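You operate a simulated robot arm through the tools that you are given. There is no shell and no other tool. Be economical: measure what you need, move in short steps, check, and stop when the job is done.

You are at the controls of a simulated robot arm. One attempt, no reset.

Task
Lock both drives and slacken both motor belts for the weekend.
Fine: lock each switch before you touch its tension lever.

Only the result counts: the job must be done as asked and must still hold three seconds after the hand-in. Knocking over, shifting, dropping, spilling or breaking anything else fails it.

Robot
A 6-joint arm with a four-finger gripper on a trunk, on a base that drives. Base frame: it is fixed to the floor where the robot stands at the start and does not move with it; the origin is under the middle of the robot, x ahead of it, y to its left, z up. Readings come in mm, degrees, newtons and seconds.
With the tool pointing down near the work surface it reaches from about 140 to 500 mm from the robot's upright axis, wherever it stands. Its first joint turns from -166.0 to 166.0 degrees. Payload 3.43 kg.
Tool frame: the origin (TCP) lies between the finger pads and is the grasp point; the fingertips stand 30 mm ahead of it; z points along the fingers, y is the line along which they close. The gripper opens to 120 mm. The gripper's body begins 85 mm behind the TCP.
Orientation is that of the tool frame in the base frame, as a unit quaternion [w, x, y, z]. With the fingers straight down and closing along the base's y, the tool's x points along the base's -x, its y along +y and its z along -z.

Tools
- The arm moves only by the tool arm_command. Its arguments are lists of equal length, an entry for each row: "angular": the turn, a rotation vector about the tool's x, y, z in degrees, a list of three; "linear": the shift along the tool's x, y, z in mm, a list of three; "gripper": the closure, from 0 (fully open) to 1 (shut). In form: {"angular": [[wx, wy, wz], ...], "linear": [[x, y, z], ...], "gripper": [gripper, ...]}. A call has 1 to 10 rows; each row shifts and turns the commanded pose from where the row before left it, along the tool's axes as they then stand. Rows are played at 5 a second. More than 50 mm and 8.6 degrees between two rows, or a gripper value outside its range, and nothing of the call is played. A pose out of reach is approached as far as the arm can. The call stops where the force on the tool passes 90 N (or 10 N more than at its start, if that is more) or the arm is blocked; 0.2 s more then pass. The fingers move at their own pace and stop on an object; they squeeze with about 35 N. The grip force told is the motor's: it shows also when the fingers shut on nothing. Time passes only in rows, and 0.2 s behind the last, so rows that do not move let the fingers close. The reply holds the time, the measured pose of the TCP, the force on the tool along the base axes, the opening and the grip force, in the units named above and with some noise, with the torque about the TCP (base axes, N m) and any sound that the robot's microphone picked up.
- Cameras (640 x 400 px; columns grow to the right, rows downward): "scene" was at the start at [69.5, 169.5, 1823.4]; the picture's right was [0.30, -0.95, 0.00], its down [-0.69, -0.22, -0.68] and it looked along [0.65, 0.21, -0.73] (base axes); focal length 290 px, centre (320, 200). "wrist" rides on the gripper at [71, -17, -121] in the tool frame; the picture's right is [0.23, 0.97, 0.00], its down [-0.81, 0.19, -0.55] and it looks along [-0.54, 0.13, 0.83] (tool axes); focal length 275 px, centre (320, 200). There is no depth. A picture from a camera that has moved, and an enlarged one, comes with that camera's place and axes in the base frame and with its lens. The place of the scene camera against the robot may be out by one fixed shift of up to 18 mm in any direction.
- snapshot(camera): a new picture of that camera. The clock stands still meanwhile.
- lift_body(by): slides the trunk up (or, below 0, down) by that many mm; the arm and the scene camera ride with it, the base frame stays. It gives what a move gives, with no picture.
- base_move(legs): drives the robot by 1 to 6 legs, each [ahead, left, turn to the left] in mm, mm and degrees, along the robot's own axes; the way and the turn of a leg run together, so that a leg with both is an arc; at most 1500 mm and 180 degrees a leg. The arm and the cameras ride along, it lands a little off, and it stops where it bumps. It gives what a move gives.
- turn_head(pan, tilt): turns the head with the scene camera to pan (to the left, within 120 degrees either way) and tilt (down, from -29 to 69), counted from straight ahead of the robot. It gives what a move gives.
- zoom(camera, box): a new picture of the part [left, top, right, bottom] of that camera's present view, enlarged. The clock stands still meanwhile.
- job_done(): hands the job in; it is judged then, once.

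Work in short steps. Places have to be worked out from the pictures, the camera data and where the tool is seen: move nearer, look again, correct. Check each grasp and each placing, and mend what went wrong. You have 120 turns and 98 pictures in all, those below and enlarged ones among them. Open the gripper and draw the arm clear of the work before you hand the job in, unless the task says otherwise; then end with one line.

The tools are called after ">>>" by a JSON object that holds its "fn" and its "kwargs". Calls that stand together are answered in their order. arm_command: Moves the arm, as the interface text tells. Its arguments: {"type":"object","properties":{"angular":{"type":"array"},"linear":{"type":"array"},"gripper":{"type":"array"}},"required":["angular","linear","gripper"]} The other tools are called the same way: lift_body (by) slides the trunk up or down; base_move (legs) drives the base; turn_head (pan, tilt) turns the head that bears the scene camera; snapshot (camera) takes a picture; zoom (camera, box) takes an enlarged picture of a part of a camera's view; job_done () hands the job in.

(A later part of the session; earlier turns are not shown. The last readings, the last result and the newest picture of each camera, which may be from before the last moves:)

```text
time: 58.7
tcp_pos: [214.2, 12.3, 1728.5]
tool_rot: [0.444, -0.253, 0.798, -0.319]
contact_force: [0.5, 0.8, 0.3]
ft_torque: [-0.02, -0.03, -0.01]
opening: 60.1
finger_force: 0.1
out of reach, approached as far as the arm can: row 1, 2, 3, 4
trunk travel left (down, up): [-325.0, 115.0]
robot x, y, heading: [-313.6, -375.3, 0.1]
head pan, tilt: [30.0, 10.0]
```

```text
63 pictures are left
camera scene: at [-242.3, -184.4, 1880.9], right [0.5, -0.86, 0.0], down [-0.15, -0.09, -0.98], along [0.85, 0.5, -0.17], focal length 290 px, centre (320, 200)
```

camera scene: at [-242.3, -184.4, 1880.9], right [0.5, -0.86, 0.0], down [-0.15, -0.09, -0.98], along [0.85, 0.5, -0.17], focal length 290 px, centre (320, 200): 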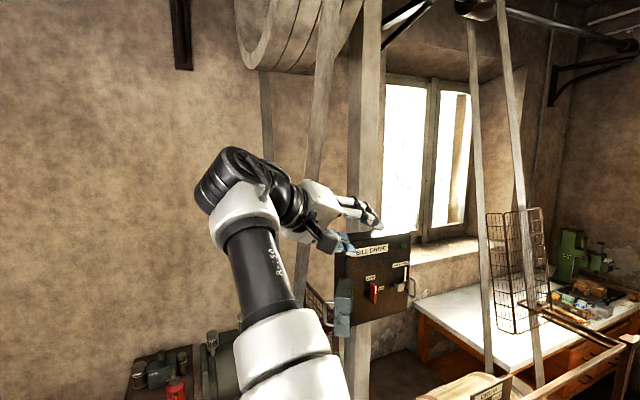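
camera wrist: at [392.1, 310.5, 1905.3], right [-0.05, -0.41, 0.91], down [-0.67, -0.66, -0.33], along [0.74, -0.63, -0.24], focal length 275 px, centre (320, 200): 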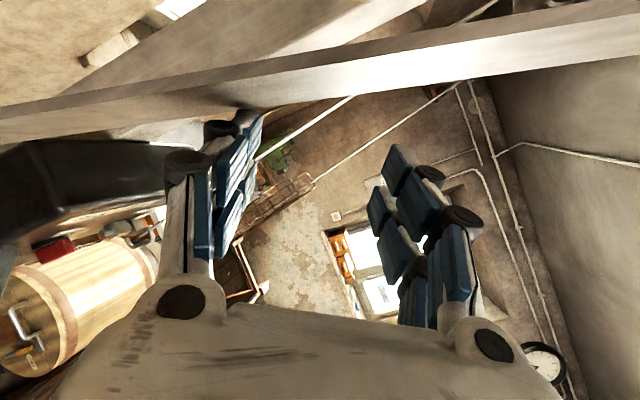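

Pitching down helps; the arm is coming back. Continue pitching down and see whether it reaches.

>>> {"fn": "arm_command", "kwargs": {"angular": [[0, 8, 0], [0, 8, 0], [0, 8, 0], [0, 8, 0], [0, 8, 0]], "linear": [[0, 0, 0], [0, 0, 0], [0, 0, 0], [0, 0, 0], [0, 0, 0]], "gripper": [0.5, 0.5, 0.5, 0.5, 0.5]}}

>>> {"fn": "arm_command", "kwargs": {"angular": [[0, 0, 8], [0, 0, 8], [0, 0, 8], [0, 0, 8], [0, 0, 8]], "linear": [[0, 0, 0], [0, 0, 0], [0, 0, 0], [0, 0, 0], [0, 0, 0]], "gripper": [0.5, 0.5, 0.5, 0.5, 0.5]}}

```text
time: 59.9
tcp_pos: [152.8, -72.7, 1649.5]
tool_rot: [0.213, -0.157, 0.889, -0.374]
contact_force: [-0.6, -0.5, -0.6]
ft_torque: [0.06, -0.02, 0.09]
opening: 60.2
finger_force: 0.2
out of reach, approached as far as the arm can: row 1, 2, 3, 4, 5
trunk travel left (down, up): [-325.0, 115.0]
robot x, y, heading: [-317.3, -378.0, 0.4]
head pan, tilt: [30.0, 10.0]
```

```text
time: 61.1
tcp_pos: [156.5, -70.2, 1646.5]
tool_rot: [0.326, 0.156, 0.889, -0.28]
contact_force: [0.1, 0.5, 0.7]
ft_torque: [0.01, -0.01, -0.01]
opening: 59.9
finger_force: 0.0
trunk travel left (down, up): [-325.0, 115.0]
robot x, y, heading: [-316.8, -376.2, 0.4]
head pan, tilt: [30.0, 10.0]
```

Now rotate the tool fully down (≈51°) to get back to a known-good configuration.

>>> {"fn": "arm_command", "kwargs": {"angular": [[-4.3, 7.2, 0], [-4.3, 7.2, 0], [-4.3, 7.2, 0], [-4.3, 7.2, 0], [-4.3, 7.2, 0], [-4.3, 7.2, 0]], "linear": [[0, 0, 0], [0, 0, 0], [0, 0, 0], [0, 0, 0], [0, 0, 0], [0, 0, 0]], "gripper": [0.5, 0.5, 0.5, 0.5, 0.5, 0.5]}}

>>> {"fn": "turn_head", "kwargs": {"pan": 30, "tilt": 30}}

>>> {"fn": "snapshot", "kwargs": {"camera": "scene"}}

```text
time: 62.5
tcp_pos: [135.9, -97.4, 1612.7]
tool_rot: [0.005, 0.174, 0.985, -0.002]
contact_force: [-0.5, -0.2, 0.3]
ft_torque: [0.05, 0.01, 0.03]
opening: 60.0
finger_force: 0.1
out of reach, approached as far as the arm can: row 1, 2, 3, 4, 5, 6
trunk travel left (down, up): [-325.0, 115.0]
robot x, y, heading: [-319.1, -378.7, -0.0]
head pan, tilt: [30.0, 10.0]
```

```text
time: 63.3
tcp_pos: [136.0, -95.2, 1613.9]
tool_rot: [0.006, 0.173, 0.985, -0.003]
contact_force: [-0.4, -0.9, -0.2]
ft_torque: [0.04, 0.01, -0.02]
opening: 60.0
finger_force: 0.1
trunk travel left (down, up): [-325.0, 115.0]
robot x, y, heading: [-316.8, -376.5, 0.4]
head pan, tilt: [30.0, 30.0]
```

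```text
62 pictures are left
camera scene: at [-244.7, -186.2, 1848.7], right [0.5, -0.86, 0.0], down [-0.43, -0.25, -0.87], along [0.75, 0.44, -0.5], focal length 290 px, centre (320, 200)
```

scene: 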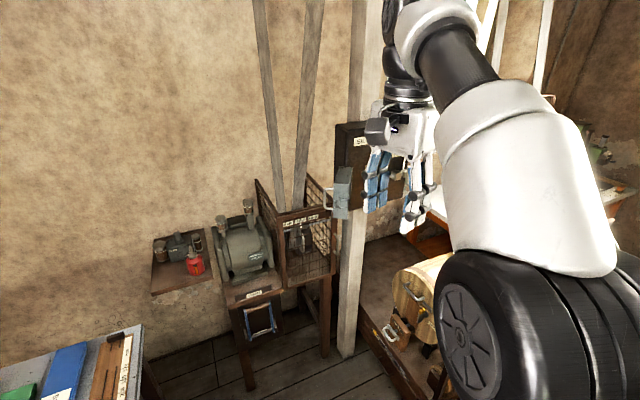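

Tool is pointing down again. I test lowering by 120 mm.

>>> {"fn": "arm_command", "kwargs": {"angular": [[0, 0, 0], [0, 0, 0], [0, 0, 0]], "linear": [[25, 0, 40], [25, 0, 40], [25, 0, 40]], "gripper": [0.5, 0.5, 0.5]}}

```text
time: 64.1
tcp_pos: [64.4, -70.3, 1493.7]
tool_rot: [0.005, 0.175, 0.985, -0.004]
contact_force: [-1.2, 0.2, 0.0]
ft_torque: [-0.03, -0.07, 0.01]
opening: 60.1
finger_force: 0.1
trunk travel left (down, up): [-325.0, 115.0]
robot x, y, heading: [-315.9, -377.2, -0.2]
head pan, tilt: [30.0, 30.0]
```

Free again. Test rolling the tool in this down pose (negative direction) to put the camera on the other side.

>>> {"fn": "arm_command", "kwargs": {"angular": [[0, 0, -8.5], [0, 0, -8.5], [0, 0, -8.5], [0, 0, -8.5], [0, 0, -8.5], [0, 0, -8.5], [0, 0, -8.5], [0, 0, -8.5], [0, 0, -8.5], [0, 0, -8.5]], "linear": [[0, 0, 0], [0, 0, 0], [0, 0, 0], [0, 0, 0], [0, 0, 0], [0, 0, 0], [0, 0, 0], [0, 0, 0], [0, 0, 0], [0, 0, 0]], "gripper": [0.5, 0.5, 0.5, 0.5, 0.5, 0.5, 0.5, 0.5, 0.5, 0.5]}}

>>> {"fn": "arm_command", "kwargs": {"angular": [[0, 0, -8.5], [0, 0, -8.5], [0, 0, -8.5], [0, 0, -8.5], [0, 0, -8.5], [0, 0, -8.5], [0, 0, -8.5]], "linear": [[0, 0, 0], [0, 0, 0], [0, 0, 0], [0, 0, 0], [0, 0, 0], [0, 0, 0], [0, 0, 0]], "gripper": [0.5, 0.5, 0.5, 0.5, 0.5, 0.5, 0.5]}}

```text
time: 66.3
tcp_pos: [66.2, -70.3, 1492.0]
tool_rot: [0.0, -0.538, 0.843, -0.005]
contact_force: [-0.4, 0.3, 0.1]
ft_torque: [0.0, 0.0, -0.02]
opening: 60.0
finger_force: 0.0
trunk travel left (down, up): [-325.0, 115.0]
robot x, y, heading: [-315.9, -375.5, 0.3]
head pan, tilt: [30.0, 30.0]
```

```text
time: 67.9
tcp_pos: [66.8, -71.3, 1492.0]
tool_rot: [0.002, 0.885, -0.465, 0.005]
contact_force: [-0.7, -0.5, 0.4]
ft_torque: [-0.01, -0.01, -0.02]
opening: 60.0
finger_force: 0.1
trunk travel left (down, up): [-325.0, 115.0]
robot x, y, heading: [-313.4, -372.1, 0.3]
head pan, tilt: [30.0, 30.0]
```

Roll works fine. Finish with another 55° so tool x points forward.

>>> {"fn": "arm_command", "kwargs": {"angular": [[0, 0, -8.5], [0, 0, -8.5], [0, 0, -8.5], [0, 0, -8.5], [0, 0, -8.5], [0, 0, -8.5], [0, 0, -4]], "linear": [[0, 0, 0], [0, 0, 0], [0, 0, 0], [0, 0, 0], [0, 0, 0], [0, 0, 0], [0, 0, 0]], "gripper": [0.5, 0.5, 0.5, 0.5, 0.5, 0.5, 0.5]}}

>>> {"fn": "arm_command", "kwargs": {"angular": [[0, 8.5, 0], [0, 8.5, 0], [0, 8.5, 0], [0, 8.5, 0], [0, 8.5, 0], [0, 8.5, 0]], "linear": [[10, 0, 0], [10, 0, 0], [10, 0, 0], [10, 0, 0], [10, 0, 0], [10, 0, 0]], "gripper": [0.5, 0.5, 0.5, 0.5, 0.5, 0.5]}}

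```text
time: 69.5
tcp_pos: [67.6, -71.4, 1491.3]
tool_rot: [0.004, 1.0, -0.003, 0.003]
contact_force: [-0.3, -0.3, 0.0]
ft_torque: [0.01, -0.03, 0.0]
opening: 60.2
finger_force: 0.3
trunk travel left (down, up): [-325.0, 115.0]
robot x, y, heading: [-316.9, -377.1, 0.0]
head pan, tilt: [30.0, 30.0]
```

```text
time: 70.9
tcp_pos: [120.1, -70.5, 1513.4]
tool_rot: [0.005, 0.901, -0.002, 0.434]
contact_force: [0.2, 0.2, 0.3]
ft_torque: [0.01, -0.01, -0.02]
opening: 60.2
finger_force: 0.1
trunk travel left (down, up): [-325.0, 115.0]
robot x, y, heading: [-314.3, -380.0, -0.1]
head pan, tilt: [30.0, 30.0]
```

Going well. Continue pitching to horizontal while moving slightly forward.

>>> {"fn": "arm_command", "kwargs": {"angular": [[0, 8, 0], [0, 8, 0], [0, 8, 0], [0, 8, 0], [0, 7, 0]], "linear": [[6, 0, 14], [6, 0, 14], [3, 0, 14], [1, 0, 14], [0, 0, 14]], "gripper": [0.5, 0.5, 0.5, 0.5, 0.5]}}

>>> {"fn": "snapshot", "kwargs": {"camera": "wrist"}}

```text
time: 72.1
tcp_pos: [192.4, -70.5, 1499.5]
tool_rot: [0.005, 0.704, 0.0, 0.71]
contact_force: [-0.1, 0.3, 0.5]
ft_torque: [0.0, 0.01, 0.01]
opening: 59.7
finger_force: 0.1
trunk travel left (down, up): [-325.0, 115.0]
robot x, y, heading: [-315.2, -379.1, -0.0]
head pan, tilt: [30.0, 30.0]
```

```text
61 pictures are left
camera wrist: at [70.0, -51.9, 1570.4], right [-0.01, -0.97, 0.24], down [-0.55, -0.19, -0.81], along [0.84, -0.14, -0.53], focal length 275 px, centre (320, 200)
```

wrist: 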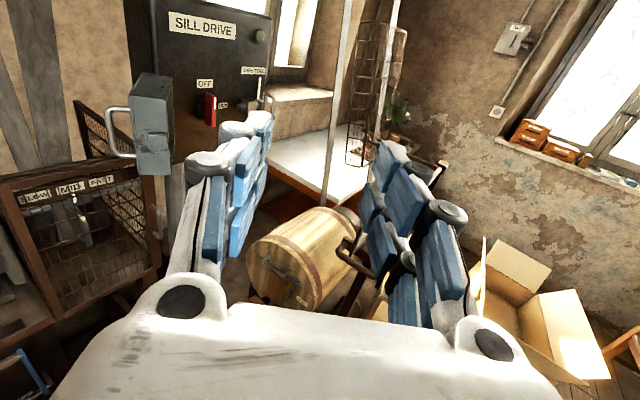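

Excellent, tool is horizontal with camera on top. Zooming on the panel.

>>> {"fn": "zoom", "kwargs": {"camera": "wrist", "box": [90, 0, 290, 190]}}

>>> {"fn": "zoom", "kwargs": {"camera": "wrist", "box": [190, 60, 280, 140]}}

```text
2.11 times, centred on (190, 95) of wrist
camera zoom: at [70.0, -51.9, 1570.4], right [-0.01, -0.97, 0.24], down [-0.55, -0.19, -0.81], along [0.84, -0.14, -0.53], focal length 580 px, centre (594, 421)
```

zoom: 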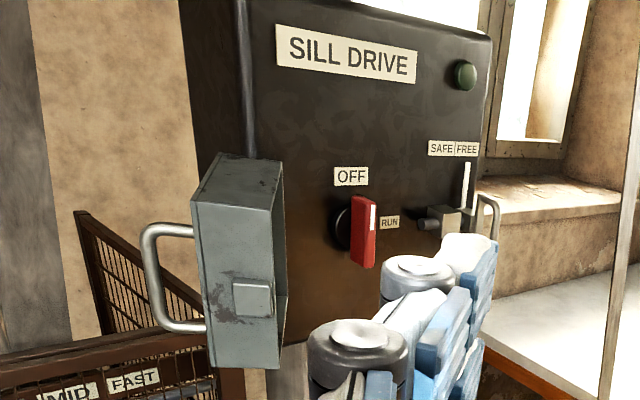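

```text
5.00 times, centred on (235, 100) of wrist
camera zoom: at [70.0, -51.9, 1570.4], right [-0.01, -0.97, 0.24], down [-0.55, -0.19, -0.81], along [0.84, -0.14, -0.53], focal length 1376 px, centre (745, 700)
```

zoom: 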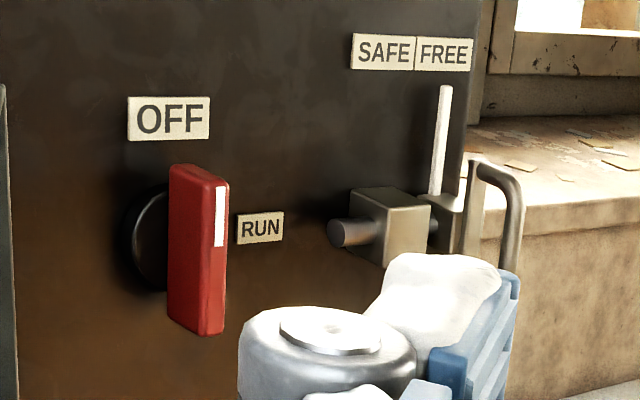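

The paddle's white mark points up at OFF already; the bolt (pointer on FREE) slides left to SAFE, after the grey hinged hood is swung over the switch. I drive closer with the trunk lowered to look at this properly.

>>> {"fn": "base_move", "kwargs": {"legs": [[200, 230, 0]]}}

>>> {"fn": "lift_body", "kwargs": {"by": -90}}

>>> {"fn": "snapshot", "kwargs": {"camera": "wrist"}}

>>> {"fn": "snapshot", "kwargs": {"camera": "scene"}}

```text
time: 74.2
tcp_pos: [391.3, 160.6, 1499.7]
tool_rot: [0.006, 0.705, 0.0, 0.709]
contact_force: [0.3, 0.8, 0.1]
ft_torque: [-0.01, 0.0, 0.0]
opening: 59.7
finger_force: 0.0
trunk travel left (down, up): [-325.0, 115.0]
robot x, y, heading: [-115.8, -143.2, 0.2]
head pan, tilt: [30.0, 30.0]
```

```text
time: 75.5
tcp_pos: [391.4, 159.6, 1409.5]
tool_rot: [0.007, 0.705, -0.001, 0.709]
contact_force: [-0.7, 0.5, 0.0]
ft_torque: [0.01, 0.01, -0.01]
opening: 59.9
finger_force: 0.1
trunk travel left (down, up): [-235.0, 205.0]
robot x, y, heading: [-115.9, -145.3, 0.5]
head pan, tilt: [30.0, 30.0]
```

```text
58 pictures are left
camera wrist: at [268.5, 178.6, 1481.3], right [-0.01, -0.97, 0.24], down [-0.55, -0.19, -0.81], along [0.84, -0.14, -0.53], focal length 275 px, centre (320, 200)
```

wrist: 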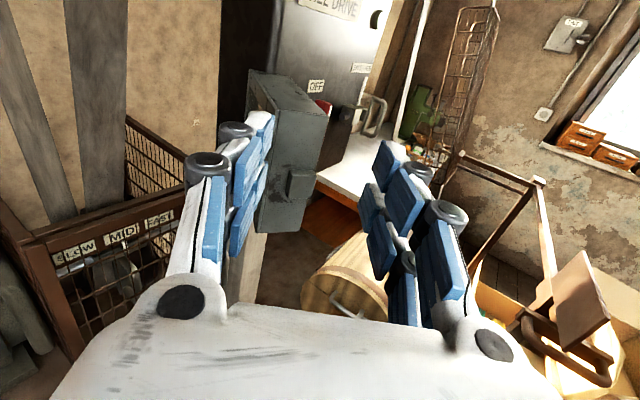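

```text
57 pictures are left
camera scene: at [-45.3, 45.3, 1758.7], right [0.5, -0.86, 0.0], down [-0.43, -0.25, -0.87], along [0.75, 0.44, -0.5], focal length 290 px, centre (320, 200)
```

scene: 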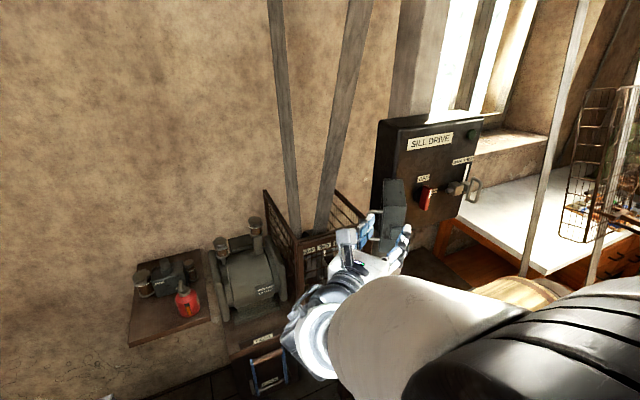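

Triangulating: panel face faces diagonally (normal ≈ (-.55,-.83)); hood hinge ≈ (638,216), its free end ≈ (506,162,1343), opened ≈124°. I zoom to see the hood's outer face and handle.

>>> {"fn": "zoom", "kwargs": {"camera": "wrist", "box": [200, 30, 400, 250]}}

>>> {"fn": "zoom", "kwargs": {"camera": "scene", "box": [340, 100, 500, 270]}}

```text
1.82 times, centred on (300, 140) of wrist
camera zoom: at [268.5, 178.6, 1481.3], right [-0.01, -0.97, 0.24], down [-0.55, -0.19, -0.81], along [0.84, -0.14, -0.53], focal length 500 px, centre (356, 309)
```

zoom: 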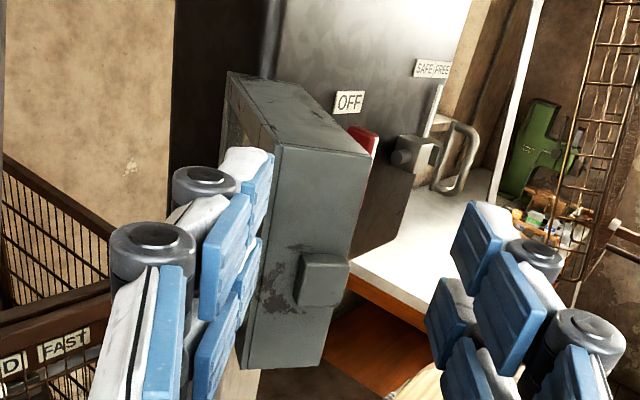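

```text
2.35 times, centred on (420, 185) of scene
camera zoom: at [-45.3, 45.3, 1758.7], right [0.5, -0.86, 0.0], down [-0.43, -0.25, -0.87], along [0.75, 0.44, -0.5], focal length 683 px, centre (85, 235)
```

zoom: 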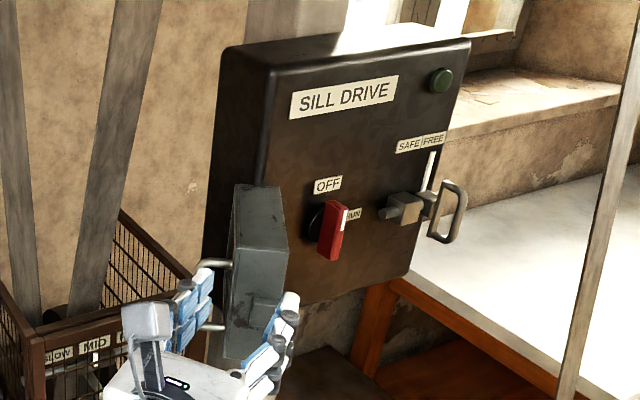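

Hood: end face at x≈506, y 150–195, z 1275–1413; handle on its left outer face. I'll close the fingers, drive left so that the tool is left of the handle, and lower to mid-height z≈1345.

>>> {"fn": "arm_command", "kwargs": {"angular": [[0, 0, 0], [0, 0, 0], [0, 0, 0], [0, 0, 0]], "linear": [[0, 0, 0], [0, 0, 0], [0, 0, 0], [0, 0, 0]], "gripper": [1, 1, 1, 1]}}

>>> {"fn": "base_move", "kwargs": {"legs": [[0, 150, 0]]}}

>>> {"fn": "lift_body", "kwargs": {"by": -65}}

>>> {"fn": "snapshot", "kwargs": {"camera": "wrist"}}

```text
time: 76.5
tcp_pos: [390.7, 160.0, 1410.7]
tool_rot: [0.006, 0.705, 0.0, 0.709]
contact_force: [0.2, 0.4, -0.3]
ft_torque: [0.02, -0.01, 0.0]
opening: 0.0
finger_force: 16.6
trunk travel left (down, up): [-235.0, 205.0]
robot x, y, heading: [-117.2, -144.8, 0.3]
head pan, tilt: [30.0, 30.0]
```

```text
time: 77.8
tcp_pos: [390.4, 309.4, 1411.6]
tool_rot: [0.006, 0.705, 0.001, 0.709]
contact_force: [0.3, -0.3, 0.1]
ft_torque: [0.01, -0.03, -0.07]
opening: 0.1
finger_force: 33.5
trunk travel left (down, up): [-235.0, 205.0]
robot x, y, heading: [-120.7, 3.3, 0.2]
head pan, tilt: [30.0, 30.0]
```

```text
time: 78.9
tcp_pos: [390.4, 308.4, 1345.6]
tool_rot: [0.006, 0.705, 0.0, 0.709]
contact_force: [0.0, -0.1, -0.2]
ft_torque: [0.02, 0.05, 0.03]
opening: 0.2
finger_force: 33.4
trunk travel left (down, up): [-170.0, 270.0]
robot x, y, heading: [-120.7, 1.6, 0.4]
head pan, tilt: [30.0, 30.0]
```

```text
54 pictures are left
camera wrist: at [268.1, 327.1, 1416.3], right [-0.01, -0.97, 0.24], down [-0.55, -0.19, -0.81], along [0.84, -0.14, -0.53], focal length 275 px, centre (320, 200)
```

wrist: 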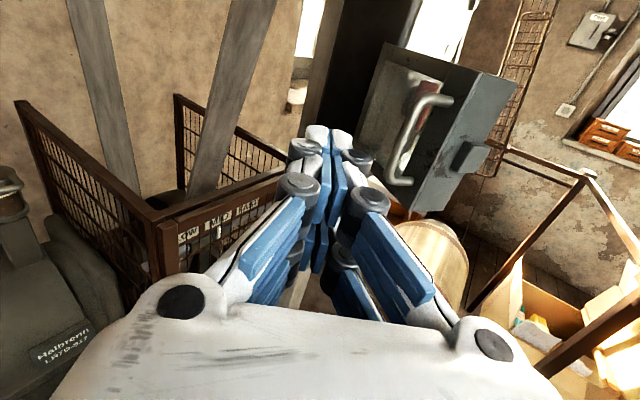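

Handle bar ≈ (508,222), z 1330–1380, and space to its left is clear. Drive ahead 130 mm so the fingers pass left of the handle.

>>> {"fn": "base_move", "kwargs": {"legs": [[130, 0, 0]]}}

>>> {"fn": "snapshot", "kwargs": {"camera": "wrist"}}

```text
time: 80.2
tcp_pos: [522.4, 308.1, 1344.0]
tool_rot: [0.007, 0.705, 0.0, 0.709]
contact_force: [0.5, -0.3, 0.0]
ft_torque: [0.02, -0.03, 0.0]
opening: 0.1
finger_force: 33.5
trunk travel left (down, up): [-170.0, 270.0]
robot x, y, heading: [14.4, 1.5, 0.2]
head pan, tilt: [30.0, 30.0]
```

```text
53 pictures are left
camera wrist: at [399.7, 327.4, 1415.7], right [-0.01, -0.97, 0.24], down [-0.55, -0.19, -0.81], along [0.83, -0.14, -0.53], focal length 275 px, centre (320, 200)
```

wrist: 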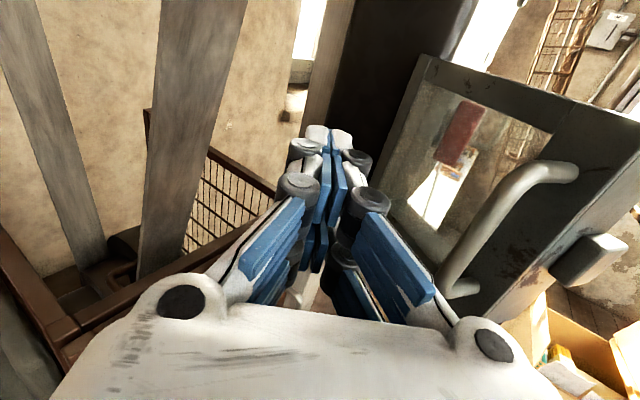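

Fingers are left of the handle. Now push the handle to the right (-y) in steps.

>>> {"fn": "arm_command", "kwargs": {"angular": [[0, 0, 0], [0, 0, 0], [0, 0, 0], [0, 0, 0], [0, 0, 0], [0, 0, 0]], "linear": [[0, 20, 0], [0, 20, 0], [0, 20, 0], [0, 20, 0], [0, 20, 0], [0, 20, 2]], "gripper": [1, 1, 1, 1, 1, 1]}}

>>> {"fn": "snapshot", "kwargs": {"camera": "wrist"}}

```text
time: 81.6
tcp_pos: [522.3, 187.8, 1346.3]
tool_rot: [0.007, 0.705, -0.001, 0.709]
contact_force: [0.5, 1.0, -0.1]
ft_torque: [-0.02, 0.02, 0.01]
opening: 0.1
finger_force: 33.4
trunk travel left (down, up): [-170.0, 270.0]
robot x, y, heading: [15.5, 5.4, 0.1]
head pan, tilt: [30.0, 30.0]
```

```text
52 pictures are left
camera wrist: at [399.4, 206.5, 1416.5], right [-0.01, -0.97, 0.24], down [-0.55, -0.19, -0.81], along [0.84, -0.14, -0.53], focal length 275 px, centre (320, 200)
```

wrist: 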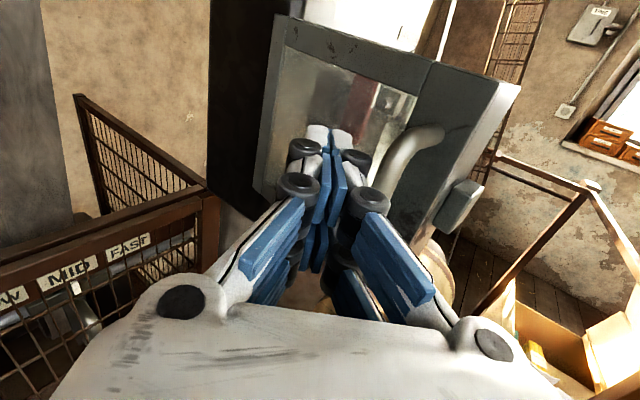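

The hood moves with almost no force (~17° so far). Continue pushing right and slightly forward.

>>> {"fn": "arm_command", "kwargs": {"angular": [[0, 0, 0], [0, 0, 0], [0, 0, 0], [0, 0, 0], [0, 0, 0], [0, 0, 0]], "linear": [[0, 15, 4], [0, 15, 4], [0, 15, 6], [0, 15, 8], [0, 12, 10], [0, 10, 10]], "gripper": [1, 1, 1, 1, 1, 1]}}

>>> {"fn": "snapshot", "kwargs": {"camera": "wrist"}}

```text
time: 83.0
tcp_pos: [563.7, 105.1, 1345.7]
tool_rot: [0.006, 0.705, 0.001, 0.709]
contact_force: [0.3, 0.1, 0.1]
ft_torque: [0.02, 0.03, 0.03]
opening: 0.1
finger_force: 33.2
trunk travel left (down, up): [-170.0, 270.0]
robot x, y, heading: [12.4, 7.8, 0.6]
head pan, tilt: [30.0, 30.0]
```

```text
51 pictures are left
camera wrist: at [441.4, 124.5, 1418.0], right [-0.01, -0.97, 0.24], down [-0.55, -0.19, -0.81], along [0.83, -0.14, -0.53], focal length 275 px, centre (320, 200)
```

wrist: 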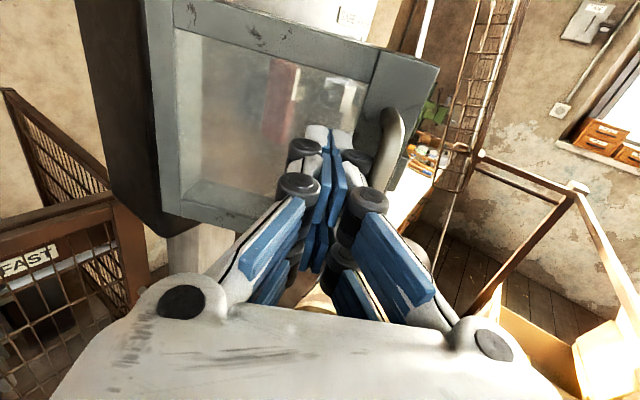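

The hood now faces nearly the robot; the handle is just right of the fingertips. I retract, shift right in front of the handle bar and push forward with the tips.

>>> {"fn": "arm_command", "kwargs": {"angular": [[0, 0, 0], [0, 0, 0], [0, 0, 0], [0, 0, 0], [0, 0, 0], [0, 0, 0]], "linear": [[0, 0, -40], [0, 0, -25], [0, 33, 0], [0, 0, 15], [0, 0, 15], [0, 0, 0]], "gripper": [1, 1, 1, 1, 1, 1]}}

>>> {"fn": "snapshot", "kwargs": {"camera": "wrist"}}

```text
time: 84.4
tcp_pos: [554.9, 85.1, 1358.6]
tool_rot: [0.007, 0.705, -0.001, 0.709]
contact_force: [0.3, -0.2, 0.2]
ft_torque: [-0.03, 0.02, 0.0]
opening: 0.0
finger_force: 33.3
out of reach, approached as far as the arm can: row 2, 3
trunk travel left (down, up): [-170.0, 270.0]
robot x, y, heading: [11.3, 5.5, 0.4]
head pan, tilt: [30.0, 30.0]
```

```text
50 pictures are left
camera wrist: at [432.3, 104.2, 1430.4], right [-0.01, -0.97, 0.24], down [-0.55, -0.19, -0.81], along [0.84, -0.14, -0.53], focal length 275 px, centre (320, 200)
```

wrist: 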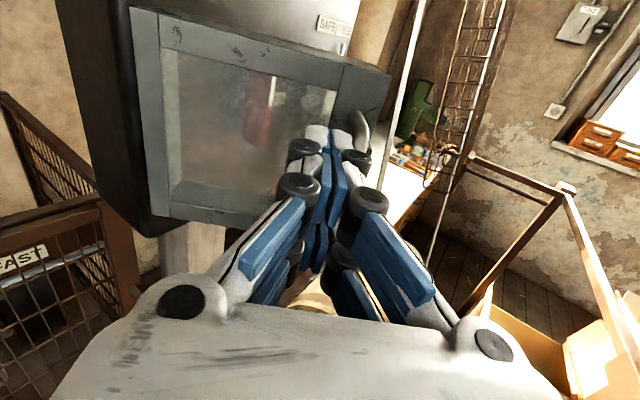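

Arm is near its inner limit, so I use the base: back 30 and right 20, then push forward with the arm.

>>> {"fn": "base_move", "kwargs": {"legs": [[-40, 0, 0], [0, -22, 0]]}}

>>> {"fn": "arm_command", "kwargs": {"angular": [[0, 0, 0], [0, 0, 0], [0, 0, 0], [0, 0, 0], [0, 0, 0], [0, 0, 0]], "linear": [[0, 0, 15], [0, 0, 15], [0, 0, 15], [0, 0, 15], [0, 0, 15], [0, 0, 15]], "gripper": [1, 1, 1, 1, 1, 1]}}

>>> {"fn": "snapshot", "kwargs": {"camera": "wrist"}}

```text
time: 85.6
tcp_pos: [514.7, 61.4, 1359.3]
tool_rot: [0.007, 0.704, 0.0, 0.71]
contact_force: [-0.4, -0.3, 0.4]
ft_torque: [-0.01, 0.01, 0.08]
opening: 0.0
finger_force: 33.3
trunk travel left (down, up): [-170.0, 270.0]
robot x, y, heading: [-22.8, -17.7, 0.3]
head pan, tilt: [30.0, 30.0]
```

```text
time: 87.0
tcp_pos: [606.1, 62.0, 1359.6]
tool_rot: [0.007, 0.704, 0.001, 0.71]
contact_force: [-0.2, -1.1, -0.5]
ft_torque: [-0.01, 0.0, 0.0]
opening: 0.1
finger_force: 33.2
trunk travel left (down, up): [-170.0, 270.0]
robot x, y, heading: [-29.5, -14.2, -0.0]
head pan, tilt: [30.0, 30.0]
```

```text
49 pictures are left
camera wrist: at [483.4, 80.9, 1430.4], right [-0.01, -0.97, 0.24], down [-0.55, -0.19, -0.81], along [0.84, -0.14, -0.53], focal length 275 px, centre (320, 200)
```

wrist: 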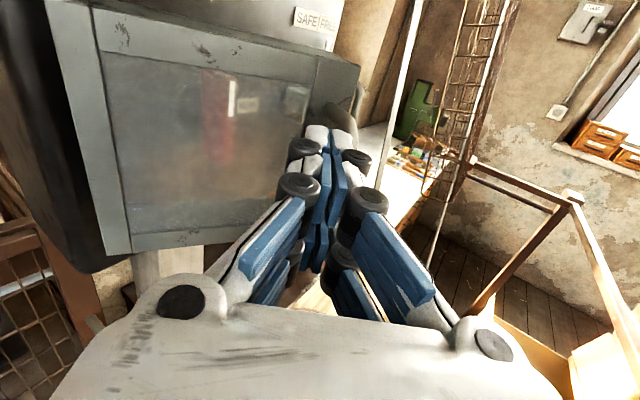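

The hood follows. Continue along the arc: forward and slightly left.

>>> {"fn": "arm_command", "kwargs": {"angular": [[0, 0, 0], [0, 0, 0], [0, 0, 0], [0, 0, 0], [0, 0, 0], [0, 0, 0]], "linear": [[0, 0, 12], [0, 0, 12], [0, -2, 12], [0, -3, 12], [0, -4, 12], [0, -4, 12]], "gripper": [1, 1, 1, 1, 1, 1]}}

>>> {"fn": "snapshot", "kwargs": {"camera": "wrist"}}

```text
time: 88.4
tcp_pos: [677.6, 74.6, 1358.7]
tool_rot: [0.006, 0.705, 0.0, 0.709]
contact_force: [0.1, 0.8, -0.2]
ft_torque: [-0.03, -0.01, -0.01]
opening: 0.0
finger_force: 33.7
trunk travel left (down, up): [-170.0, 270.0]
robot x, y, heading: [-28.9, -19.4, -0.1]
head pan, tilt: [30.0, 30.0]
```

```text
48 pictures are left
camera wrist: at [555.1, 93.4, 1430.4], right [-0.01, -0.97, 0.24], down [-0.55, -0.19, -0.81], along [0.84, -0.14, -0.53], focal length 275 px, centre (320, 200)
```

wrist: 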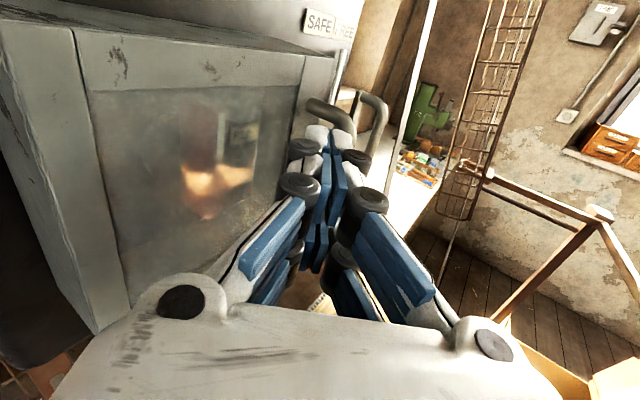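

Nearly closed. Push further along (forward + left) until resistance.

>>> {"fn": "arm_command", "kwargs": {"angular": [[0, 0, 0], [0, 0, 0], [0, 0, 0], [0, 0, 0], [0, 0, 0]], "linear": [[0, -7, 10], [0, -7, 10], [0, -7, 9], [0, -7, 8], [0, -7, 7]], "gripper": [1, 1, 1, 1, 1]}}

>>> {"fn": "snapshot", "kwargs": {"camera": "wrist"}}

```text
time: 89.5
tcp_pos: [701.4, 84.1, 1356.2]
tool_rot: [0.013, 0.709, -0.012, 0.705]
contact_force: [-48.8, -21.1, 0.0]
ft_torque: [0.21, -0.28, -0.12]
opening: 6.1
finger_force: 33.5
trunk travel left (down, up): [-170.0, 270.0]
robot x, y, heading: [-24.6, -17.9, 0.1]
head pan, tilt: [30.0, 30.0]
stopped in row 5: the force on the tool passed its limit at 98 N (the readings are from after the stop); the commanded pose is now the measured one
```

```text
47 pictures are left
camera wrist: at [579.4, 105.2, 1428.9], right [-0.03, -0.97, 0.23], down [-0.56, -0.17, -0.81], along [0.83, -0.16, -0.54], focal length 275 px, centre (320, 200)
```

wrist: 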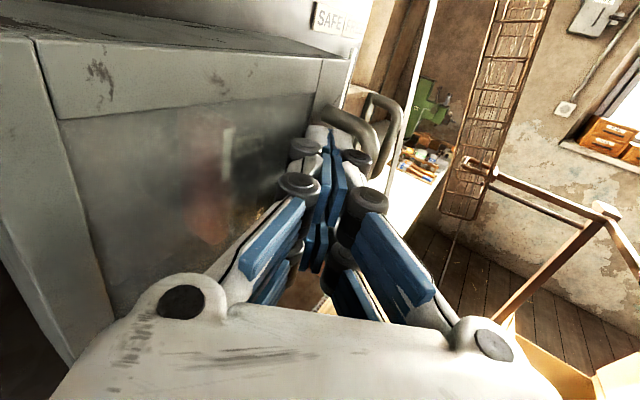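

It reached a stop at ~98 N, presumably closed. I ease off along the tool and check with the scene camera.

>>> {"fn": "arm_command", "kwargs": {"angular": [[0, 0, 0], [0, 0, 0], [0, 0, 0], [0, 0, 0]], "linear": [[0, 0, -8], [0, 3, -20], [0, 5, -25], [0, 0, -30]], "gripper": [1, 1, 1, 1]}}

>>> {"fn": "base_move", "kwargs": {"legs": [[-150, -100, 0]]}}

>>> {"fn": "turn_head", "kwargs": {"pan": 5, "tilt": 30}}

>>> {"fn": "snapshot", "kwargs": {"camera": "wrist"}}

```text
time: 90.5
tcp_pos: [626.5, 87.4, 1353.4]
tool_rot: [0.01, 0.71, -0.004, 0.704]
contact_force: [-1.2, 0.3, -0.2]
ft_torque: [-0.01, 0.0, -0.03]
opening: 0.3
finger_force: 33.8
trunk travel left (down, up): [-170.0, 270.0]
robot x, y, heading: [-26.8, -21.6, -0.0]
head pan, tilt: [30.0, 30.0]
```

```text
time: 92.0
tcp_pos: [475.5, -14.8, 1353.3]
tool_rot: [0.01, 0.71, -0.006, 0.704]
contact_force: [-0.5, -1.1, 0.2]
ft_torque: [0.01, 0.01, 0.03]
opening: 0.0
finger_force: 33.1
trunk travel left (down, up): [-170.0, 270.0]
robot x, y, heading: [-178.6, -119.0, -0.1]
head pan, tilt: [30.0, 30.0]
```

```text
time: 92.9
tcp_pos: [475.8, -14.2, 1353.7]
tool_rot: [0.011, 0.711, -0.006, 0.703]
contact_force: [-0.5, 0.2, -0.9]
ft_torque: [0.0, -0.02, 0.01]
opening: 0.2
finger_force: 33.3
trunk travel left (down, up): [-170.0, 270.0]
robot x, y, heading: [-177.4, -115.2, -0.1]
head pan, tilt: [5.0, 30.0]
```

```text
46 pictures are left
camera wrist: at [355.2, 6.5, 1425.9], right [-0.02, -0.97, 0.24], down [-0.57, -0.18, -0.8], along [0.82, -0.15, -0.55], focal length 275 px, centre (320, 200)
```

wrist: 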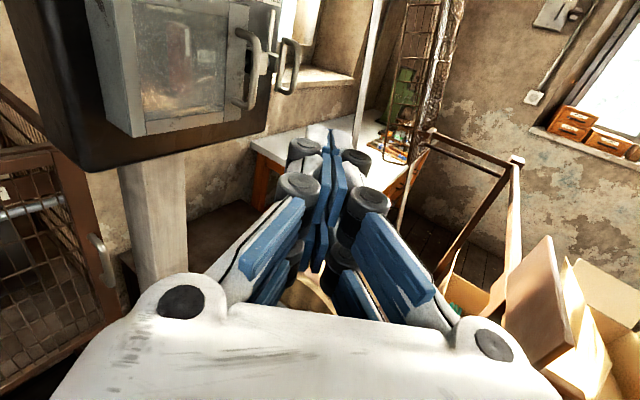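

The hood is closed over the switch. Now zoom on the bolt.

>>> {"fn": "zoom", "kwargs": {"camera": "wrist", "box": [180, 0, 340, 130]}}

>>> {"fn": "snapshot", "kwargs": {"camera": "scene"}}

```text
3.08 times, centred on (260, 65) of wrist
camera zoom: at [355.2, 6.5, 1425.9], right [-0.02, -0.97, 0.24], down [-0.57, -0.18, -0.8], along [0.82, -0.15, -0.55], focal length 847 px, centre (505, 615)
```

zoom: 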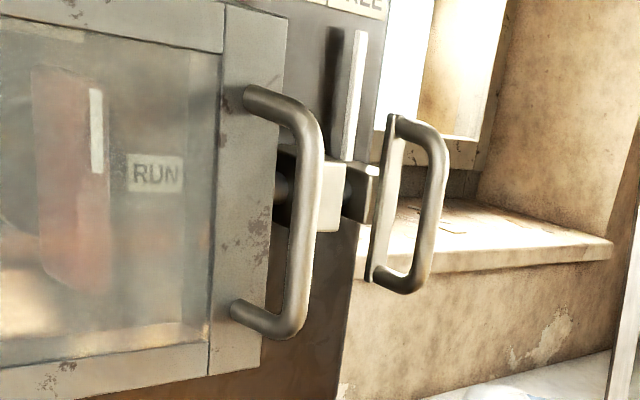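

```text
44 pictures are left
camera scene: at [-95.9, 34.9, 1693.6], right [0.09, -1.0, 0.0], down [-0.5, -0.04, -0.87], along [0.86, 0.07, -0.5], focal length 290 px, centre (320, 200)
```

scene: 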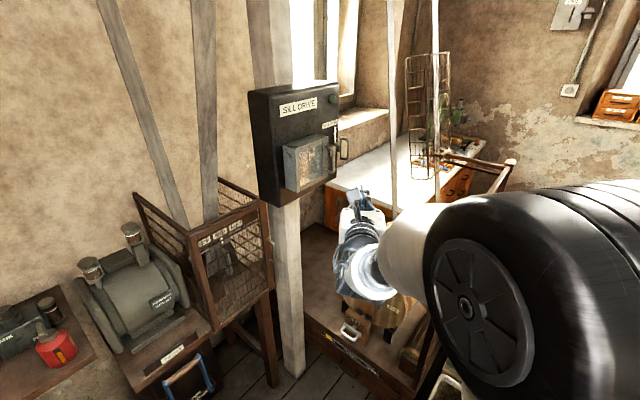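

Bolt's bail handle ≈ (873,17,1340); it must be pushed along (-.83,.55). I yaw the tool left 25°, then drive closer on its right side.

>>> {"fn": "arm_command", "kwargs": {"angular": [[8.4, 0, 0], [8.4, 0, 0], [8.4, 0, 0]], "linear": [[0, 0, 0], [0, 0, 0], [0, 0, 0]], "gripper": [1, 1, 1]}}

>>> {"fn": "base_move", "kwargs": {"legs": [[280, -40, 0]]}}

>>> {"fn": "snapshot", "kwargs": {"camera": "wrist"}}

```text
time: 93.7
tcp_pos: [472.8, 1.0, 1356.5]
tool_rot: [-0.017, 0.711, 0.022, 0.703]
contact_force: [-0.5, -0.2, 0.7]
ft_torque: [0.0, -0.01, 0.0]
opening: 0.0
finger_force: 33.1
out of reach, approached as far as the arm can: row 1, 2, 3
trunk travel left (down, up): [-170.0, 270.0]
robot x, y, heading: [-182.6, -116.6, 0.1]
head pan, tilt: [5.0, 30.0]
```

```text
time: 95.7
tcp_pos: [758.1, -36.9, 1356.5]
tool_rot: [-0.02, 0.711, 0.024, 0.702]
contact_force: [0.1, -0.1, 0.0]
ft_torque: [-0.01, 0.0, -0.01]
opening: 0.0
finger_force: 33.0
trunk travel left (down, up): [-170.0, 270.0]
robot x, y, heading: [106.2, -159.8, 0.2]
head pan, tilt: [5.0, 30.0]
```

```text
43 pictures are left
camera wrist: at [636.2, -27.7, 1429.1], right [0.06, -0.97, 0.24], down [-0.55, -0.23, -0.8], along [0.83, -0.08, -0.55], focal length 275 px, centre (320, 200)
```

wrist: 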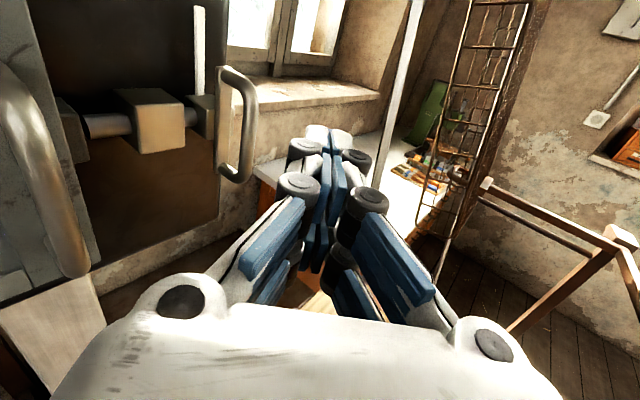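

The bail bar triangulates to ≈ (814,16,1353). The yaw is limited to ~4° but that suffices. Drive 57 mm ahead so the tips pass right of the bail.

>>> {"fn": "base_move", "kwargs": {"legs": [[57, -5, 0]]}}

>>> {"fn": "snapshot", "kwargs": {"camera": "wrist"}}

```text
time: 96.6
tcp_pos: [816.4, -41.1, 1355.9]
tool_rot: [-0.019, 0.712, 0.023, 0.702]
contact_force: [0.6, 0.7, -0.9]
ft_torque: [0.01, -0.03, 0.03]
opening: 0.0
finger_force: 33.5
trunk travel left (down, up): [-170.0, 270.0]
robot x, y, heading: [163.5, -165.4, 0.2]
head pan, tilt: [5.0, 30.0]
```

```text
42 pictures are left
camera wrist: at [693.6, -32.3, 1428.7], right [0.06, -0.97, 0.24], down [-0.55, -0.23, -0.8], along [0.83, -0.08, -0.55], focal length 275 px, centre (320, 200)
```

wrist: 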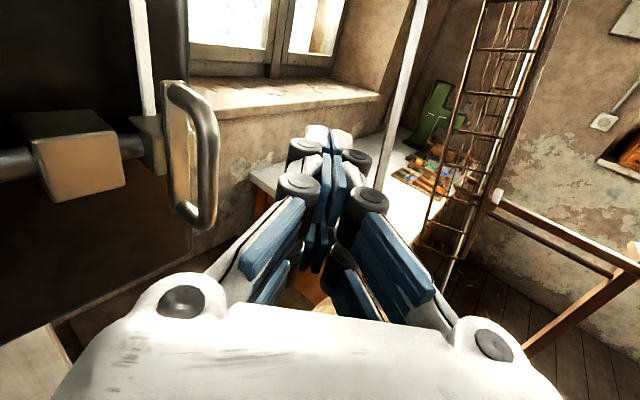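

Bail confirmed at (815,16,1360). Push left to contact, then follow the slide direction.

>>> {"fn": "arm_command", "kwargs": {"angular": [[0, 0, 0], [0, 0, 0], [0, 0, 0], [0, 0, 0], [0, 0, 0], [0, 0, 0]], "linear": [[0, -14, 0], [0, -14, 0], [0, -10, 0], [0, -7, -6], [0, -7, -8], [0, -7, -8]], "gripper": [1, 1, 1, 1, 1, 1]}}

>>> {"fn": "snapshot", "kwargs": {"camera": "wrist"}}

```text
time: 98.0
tcp_pos: [789.5, 12.8, 1356.5]
tool_rot: [-0.021, 0.711, 0.024, 0.703]
contact_force: [0.4, -5.5, 1.4]
ft_torque: [-0.02, 0.0, -0.02]
opening: 0.1
finger_force: 33.5
trunk travel left (down, up): [-170.0, 270.0]
robot x, y, heading: [160.8, -165.2, -0.1]
head pan, tilt: [5.0, 30.0]
```

```text
41 pictures are left
camera wrist: at [666.7, 23.8, 1430.5], right [0.06, -0.97, 0.23], down [-0.55, -0.23, -0.8], along [0.83, -0.08, -0.55], focal length 275 px, centre (320, 200)
```

wrist: 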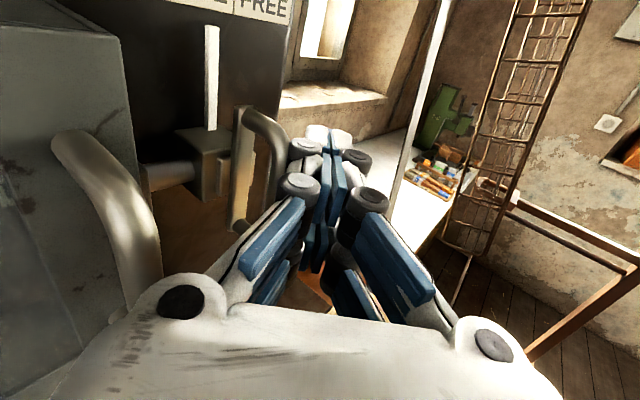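

The pointer is moving to the SAFE side. Continue until it stops.

>>> {"fn": "arm_command", "kwargs": {"angular": [[0, 0, 0], [0, 0, 0], [0, 0, 0]], "linear": [[0, -7, -8], [0, -7, -8], [0, -5, -5]], "gripper": [1, 1, 1]}}

>>> {"fn": "snapshot", "kwargs": {"camera": "wrist"}}

```text
time: 98.8
tcp_pos: [768.0, 17.8, 1356.3]
tool_rot: [-0.016, 0.713, 0.015, 0.701]
contact_force: [4.2, -43.4, 1.1]
ft_torque: [-0.64, -0.06, -0.87]
opening: 0.0
finger_force: 33.5
trunk travel left (down, up): [-170.0, 270.0]
robot x, y, heading: [160.9, -166.7, 0.1]
head pan, tilt: [5.0, 30.0]
```

```text
40 pictures are left
camera wrist: at [646.6, 30.4, 1429.8], right [0.05, -0.97, 0.23], down [-0.56, -0.22, -0.8], along [0.83, -0.09, -0.55], focal length 275 px, centre (320, 200)
```

wrist: 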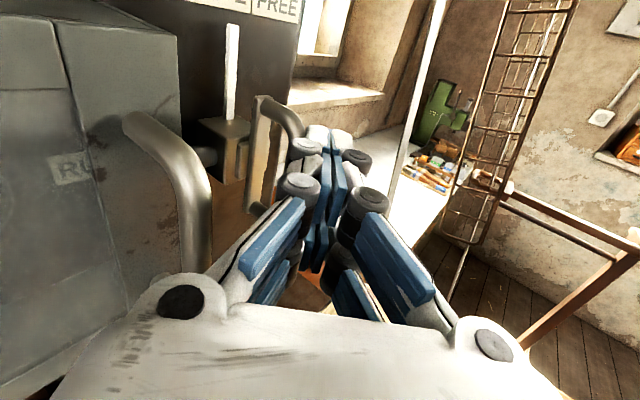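

Resistance 43 N now. Back off to the right and inspect the labels.

>>> {"fn": "arm_command", "kwargs": {"angular": [[0, 0, 0], [0, 0, 0]], "linear": [[0, 25, 0], [0, 30, 0]], "gripper": [1, 1]}}

>>> {"fn": "base_move", "kwargs": {"legs": [[-150, 0, 0]]}}

>>> {"fn": "zoom", "kwargs": {"camera": "wrist", "box": [60, 0, 340, 175]}}

```text
time: 99.4
tcp_pos: [770.0, -21.0, 1356.3]
tool_rot: [-0.021, 0.711, 0.025, 0.702]
contact_force: [0.1, 0.7, -0.5]
ft_torque: [0.02, 0.01, 0.04]
opening: 0.0
finger_force: 33.3
trunk travel left (down, up): [-170.0, 270.0]
robot x, y, heading: [157.9, -167.4, 0.2]
head pan, tilt: [5.0, 30.0]
```

```text
time: 100.8
tcp_pos: [619.3, -23.0, 1356.8]
tool_rot: [-0.019, 0.711, 0.024, 0.702]
contact_force: [-0.9, -0.3, 0.0]
ft_torque: [0.01, 0.04, -0.01]
opening: 0.0
finger_force: 33.6
trunk travel left (down, up): [-170.0, 270.0]
robot x, y, heading: [12.4, -160.9, 0.0]
head pan, tilt: [5.0, 30.0]
```

```text
2.29 times, centred on (200, 88) of wrist
camera zoom: at [497.5, -12.0, 1430.3], right [0.06, -0.97, 0.24], down [-0.55, -0.23, -0.8], along [0.83, -0.08, -0.55], focal length 629 px, centre (594, 457)
```

zoom: 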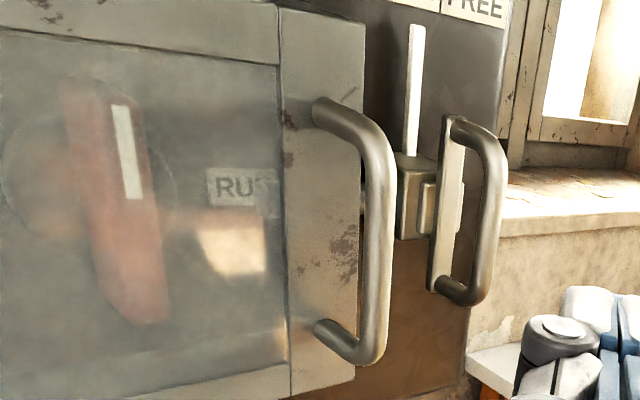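

The bolt plate is against its block. I verify the pointer with the scene camera.

>>> {"fn": "zoom", "kwargs": {"camera": "scene", "box": [200, 40, 420, 240]}}

```text
2.00 times, centred on (310, 140) of scene
camera zoom: at [93.7, -10.1, 1693.7], right [0.09, -1.0, 0.0], down [-0.5, -0.04, -0.87], along [0.86, 0.08, -0.5], focal length 581 px, centre (340, 320)
```

zoom: 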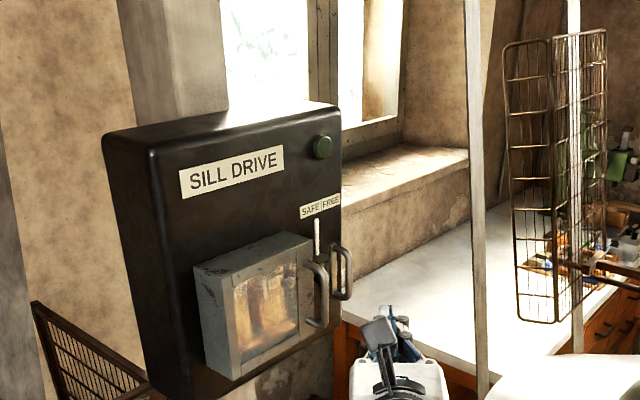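

Pointer seems just into SAFE. To be sure the bolt is at its stop I look from further right.

>>> {"fn": "base_move", "kwargs": {"legs": [[60, -130, 0]]}}

>>> {"fn": "zoom", "kwargs": {"camera": "wrist", "box": [0, 0, 320, 200]}}

```text
time: 102.1
tcp_pos: [681.3, -152.7, 1356.5]
tool_rot: [-0.02, 0.711, 0.023, 0.703]
contact_force: [0.0, -0.5, -0.2]
ft_torque: [0.02, -0.03, 0.03]
opening: 0.0
finger_force: 33.8
trunk travel left (down, up): [-170.0, 270.0]
robot x, y, heading: [74.9, -291.5, 0.1]
head pan, tilt: [5.0, 30.0]
```

```text
2.00 times, centred on (160, 100) of wrist
camera zoom: at [559.5, -142.6, 1429.8], right [0.06, -0.97, 0.24], down [-0.55, -0.23, -0.8], along [0.83, -0.08, -0.55], focal length 551 px, centre (640, 400)
```

zoom: 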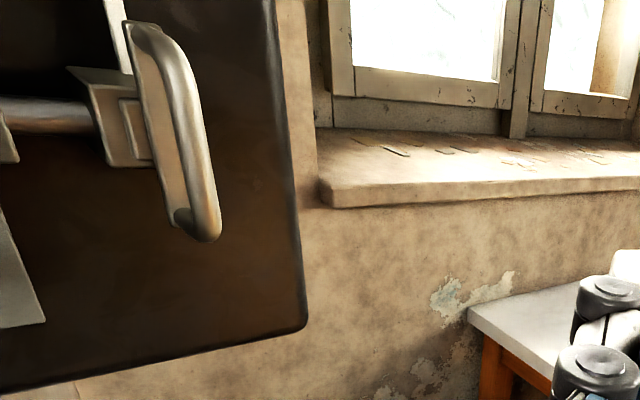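

The small slider block abuts the fixed guide and the pin runs into the hood boss: locked. Now the tension lever; I back away and look at it with the scene camera.

>>> {"fn": "base_move", "kwargs": {"legs": [[-260, 0, 0], [0, 350, 0]]}}

>>> {"fn": "turn_head", "kwargs": {"pan": 40, "tilt": 55}}

>>> {"fn": "snapshot", "kwargs": {"camera": "scene"}}

```text
time: 105.9
tcp_pos: [419.1, 199.1, 1355.7]
tool_rot: [-0.02, 0.712, 0.025, 0.702]
contact_force: [0.0, 0.4, 0.1]
ft_torque: [0.04, -0.01, -0.06]
opening: 0.2
finger_force: 33.7
trunk travel left (down, up): [-170.0, 270.0]
robot x, y, heading: [-193.4, 58.0, 0.2]
head pan, tilt: [5.0, 30.0]
```

```text
time: 106.9
tcp_pos: [418.9, 197.4, 1356.9]
tool_rot: [-0.021, 0.711, 0.025, 0.702]
contact_force: [0.3, 0.3, -0.2]
ft_torque: [0.01, 0.01, 0.01]
opening: 0.0
finger_force: 33.4
trunk travel left (down, up): [-170.0, 270.0]
robot x, y, heading: [-190.8, 54.9, 0.2]
head pan, tilt: [40.0, 55.0]
```

```text
36 pictures are left
camera scene: at [-142.1, 246.6, 1657.6], right [0.65, -0.76, 0.0], down [-0.63, -0.53, -0.57], along [0.44, 0.37, -0.82], focal length 290 px, centre (320, 200)
```

scene: 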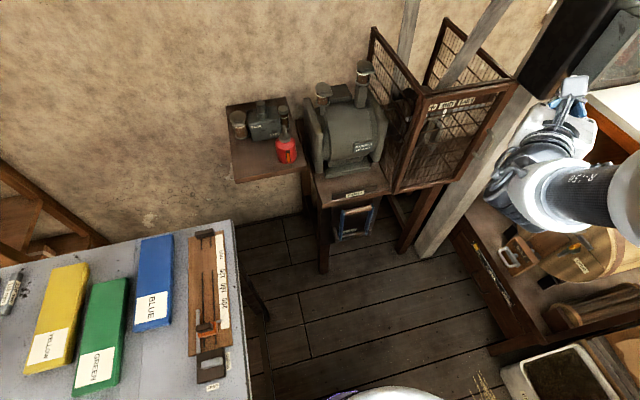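

>>> {"fn": "zoom", "kwargs": {"camera": "scene", "box": [300, 160, 410, 250]}}

```text
4.44 times, centred on (355, 205) of scene
camera zoom: at [-142.1, 246.6, 1657.6], right [0.65, -0.76, 0.0], down [-0.63, -0.53, -0.57], along [0.44, 0.37, -0.82], focal length 1290 px, centre (164, 178)
```

zoom: 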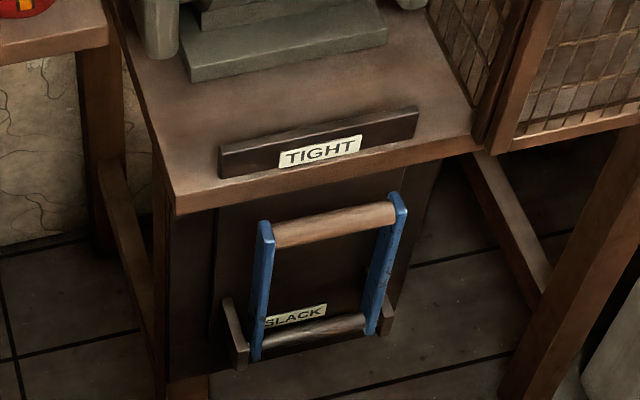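

Lever: blue U-frame pivoted low, wooden grip bar at ≈ (392,512,765) along (.82,-.57), must be pulled outward and down to SLACK. I drive to face it (heading 55°), then re-pose the arm.

>>> {"fn": "base_move", "kwargs": {"legs": [[200, 0, 0], [0, 0, 55]]}}

>>> {"fn": "arm_command", "kwargs": {"angular": [[0, -8, 0], [0, -8, 0], [0, -8, 0], [0, -8, 0], [0, -8, 0], [0, -8, 0]], "linear": [[0, 0, -15], [0, 0, -15], [0, 0, -15], [0, 0, -15], [0, 0, -10], [0, 0, -10]], "gripper": [1, 1, 1, 1, 1, 1]}}

```text
time: 110.9
tcp_pos: [240.1, 637.6, 1357.4]
tool_rot: [-0.344, 0.618, 0.351, 0.613]
contact_force: [1.5, -0.3, 0.4]
ft_torque: [-0.03, 0.01, -0.02]
opening: 0.0
finger_force: 33.5
trunk travel left (down, up): [-170.0, 270.0]
robot x, y, heading: [11.8, 57.6, 55.0]
head pan, tilt: [40.0, 55.0]
```

```text
time: 112.3
tcp_pos: [208.2, 578.1, 1377.7]
tool_rot: [-0.178, 0.808, 0.452, 0.333]
contact_force: [-0.4, 0.3, 0.7]
ft_torque: [-0.01, 0.0, -0.01]
opening: 0.1
finger_force: 33.1
out of reach, approached as far as the arm can: row 4
trunk travel left (down, up): [-170.0, 270.0]
robot x, y, heading: [8.3, 58.2, 55.2]
head pan, tilt: [40.0, 55.0]
```

Pitched ~48° down. Now roll +90° so the fingers close in the vertical plane.

>>> {"fn": "arm_command", "kwargs": {"angular": [[0, 0, 8.5], [0, 0, 8.5], [0, 0, 8.5], [0, 0, 8.5], [0, 0, 8.5], [0, 0, 8.5], [0, 0, 8.5], [0, 0, 8.5], [0, 0, 8.5], [0, 0, 8.5]], "linear": [[0, 0, 0], [0, 0, 0], [0, 0, 0], [0, 0, 0], [0, 0, 0], [0, 0, 0], [0, 0, 0], [0, 0, 0], [0, 0, 0], [0, 0, 0]], "gripper": [1, 1, 1, 1, 1, 1, 1, 1, 1, 1]}}

>>> {"fn": "lift_body", "kwargs": {"by": -170}}

```text
time: 114.5
tcp_pos: [208.6, 577.7, 1378.2]
tool_rot: [-0.357, 0.9, -0.214, 0.126]
contact_force: [0.1, -0.1, 0.1]
ft_torque: [0.0, -0.02, 0.01]
opening: 0.2
finger_force: 33.4
trunk travel left (down, up): [-170.0, 270.0]
robot x, y, heading: [12.5, 57.2, 55.6]
head pan, tilt: [40.0, 55.0]
```

```text
time: 116.5
tcp_pos: [207.8, 577.5, 1208.6]
tool_rot: [-0.357, 0.901, -0.213, 0.126]
contact_force: [-0.8, -0.3, -0.3]
ft_torque: [-0.02, 0.01, -0.01]
opening: 0.4
finger_force: 33.4
trunk travel left (down, up): [0.0, 440.0]
robot x, y, heading: [11.9, 51.6, 55.4]
head pan, tilt: [40.0, 55.0]
```

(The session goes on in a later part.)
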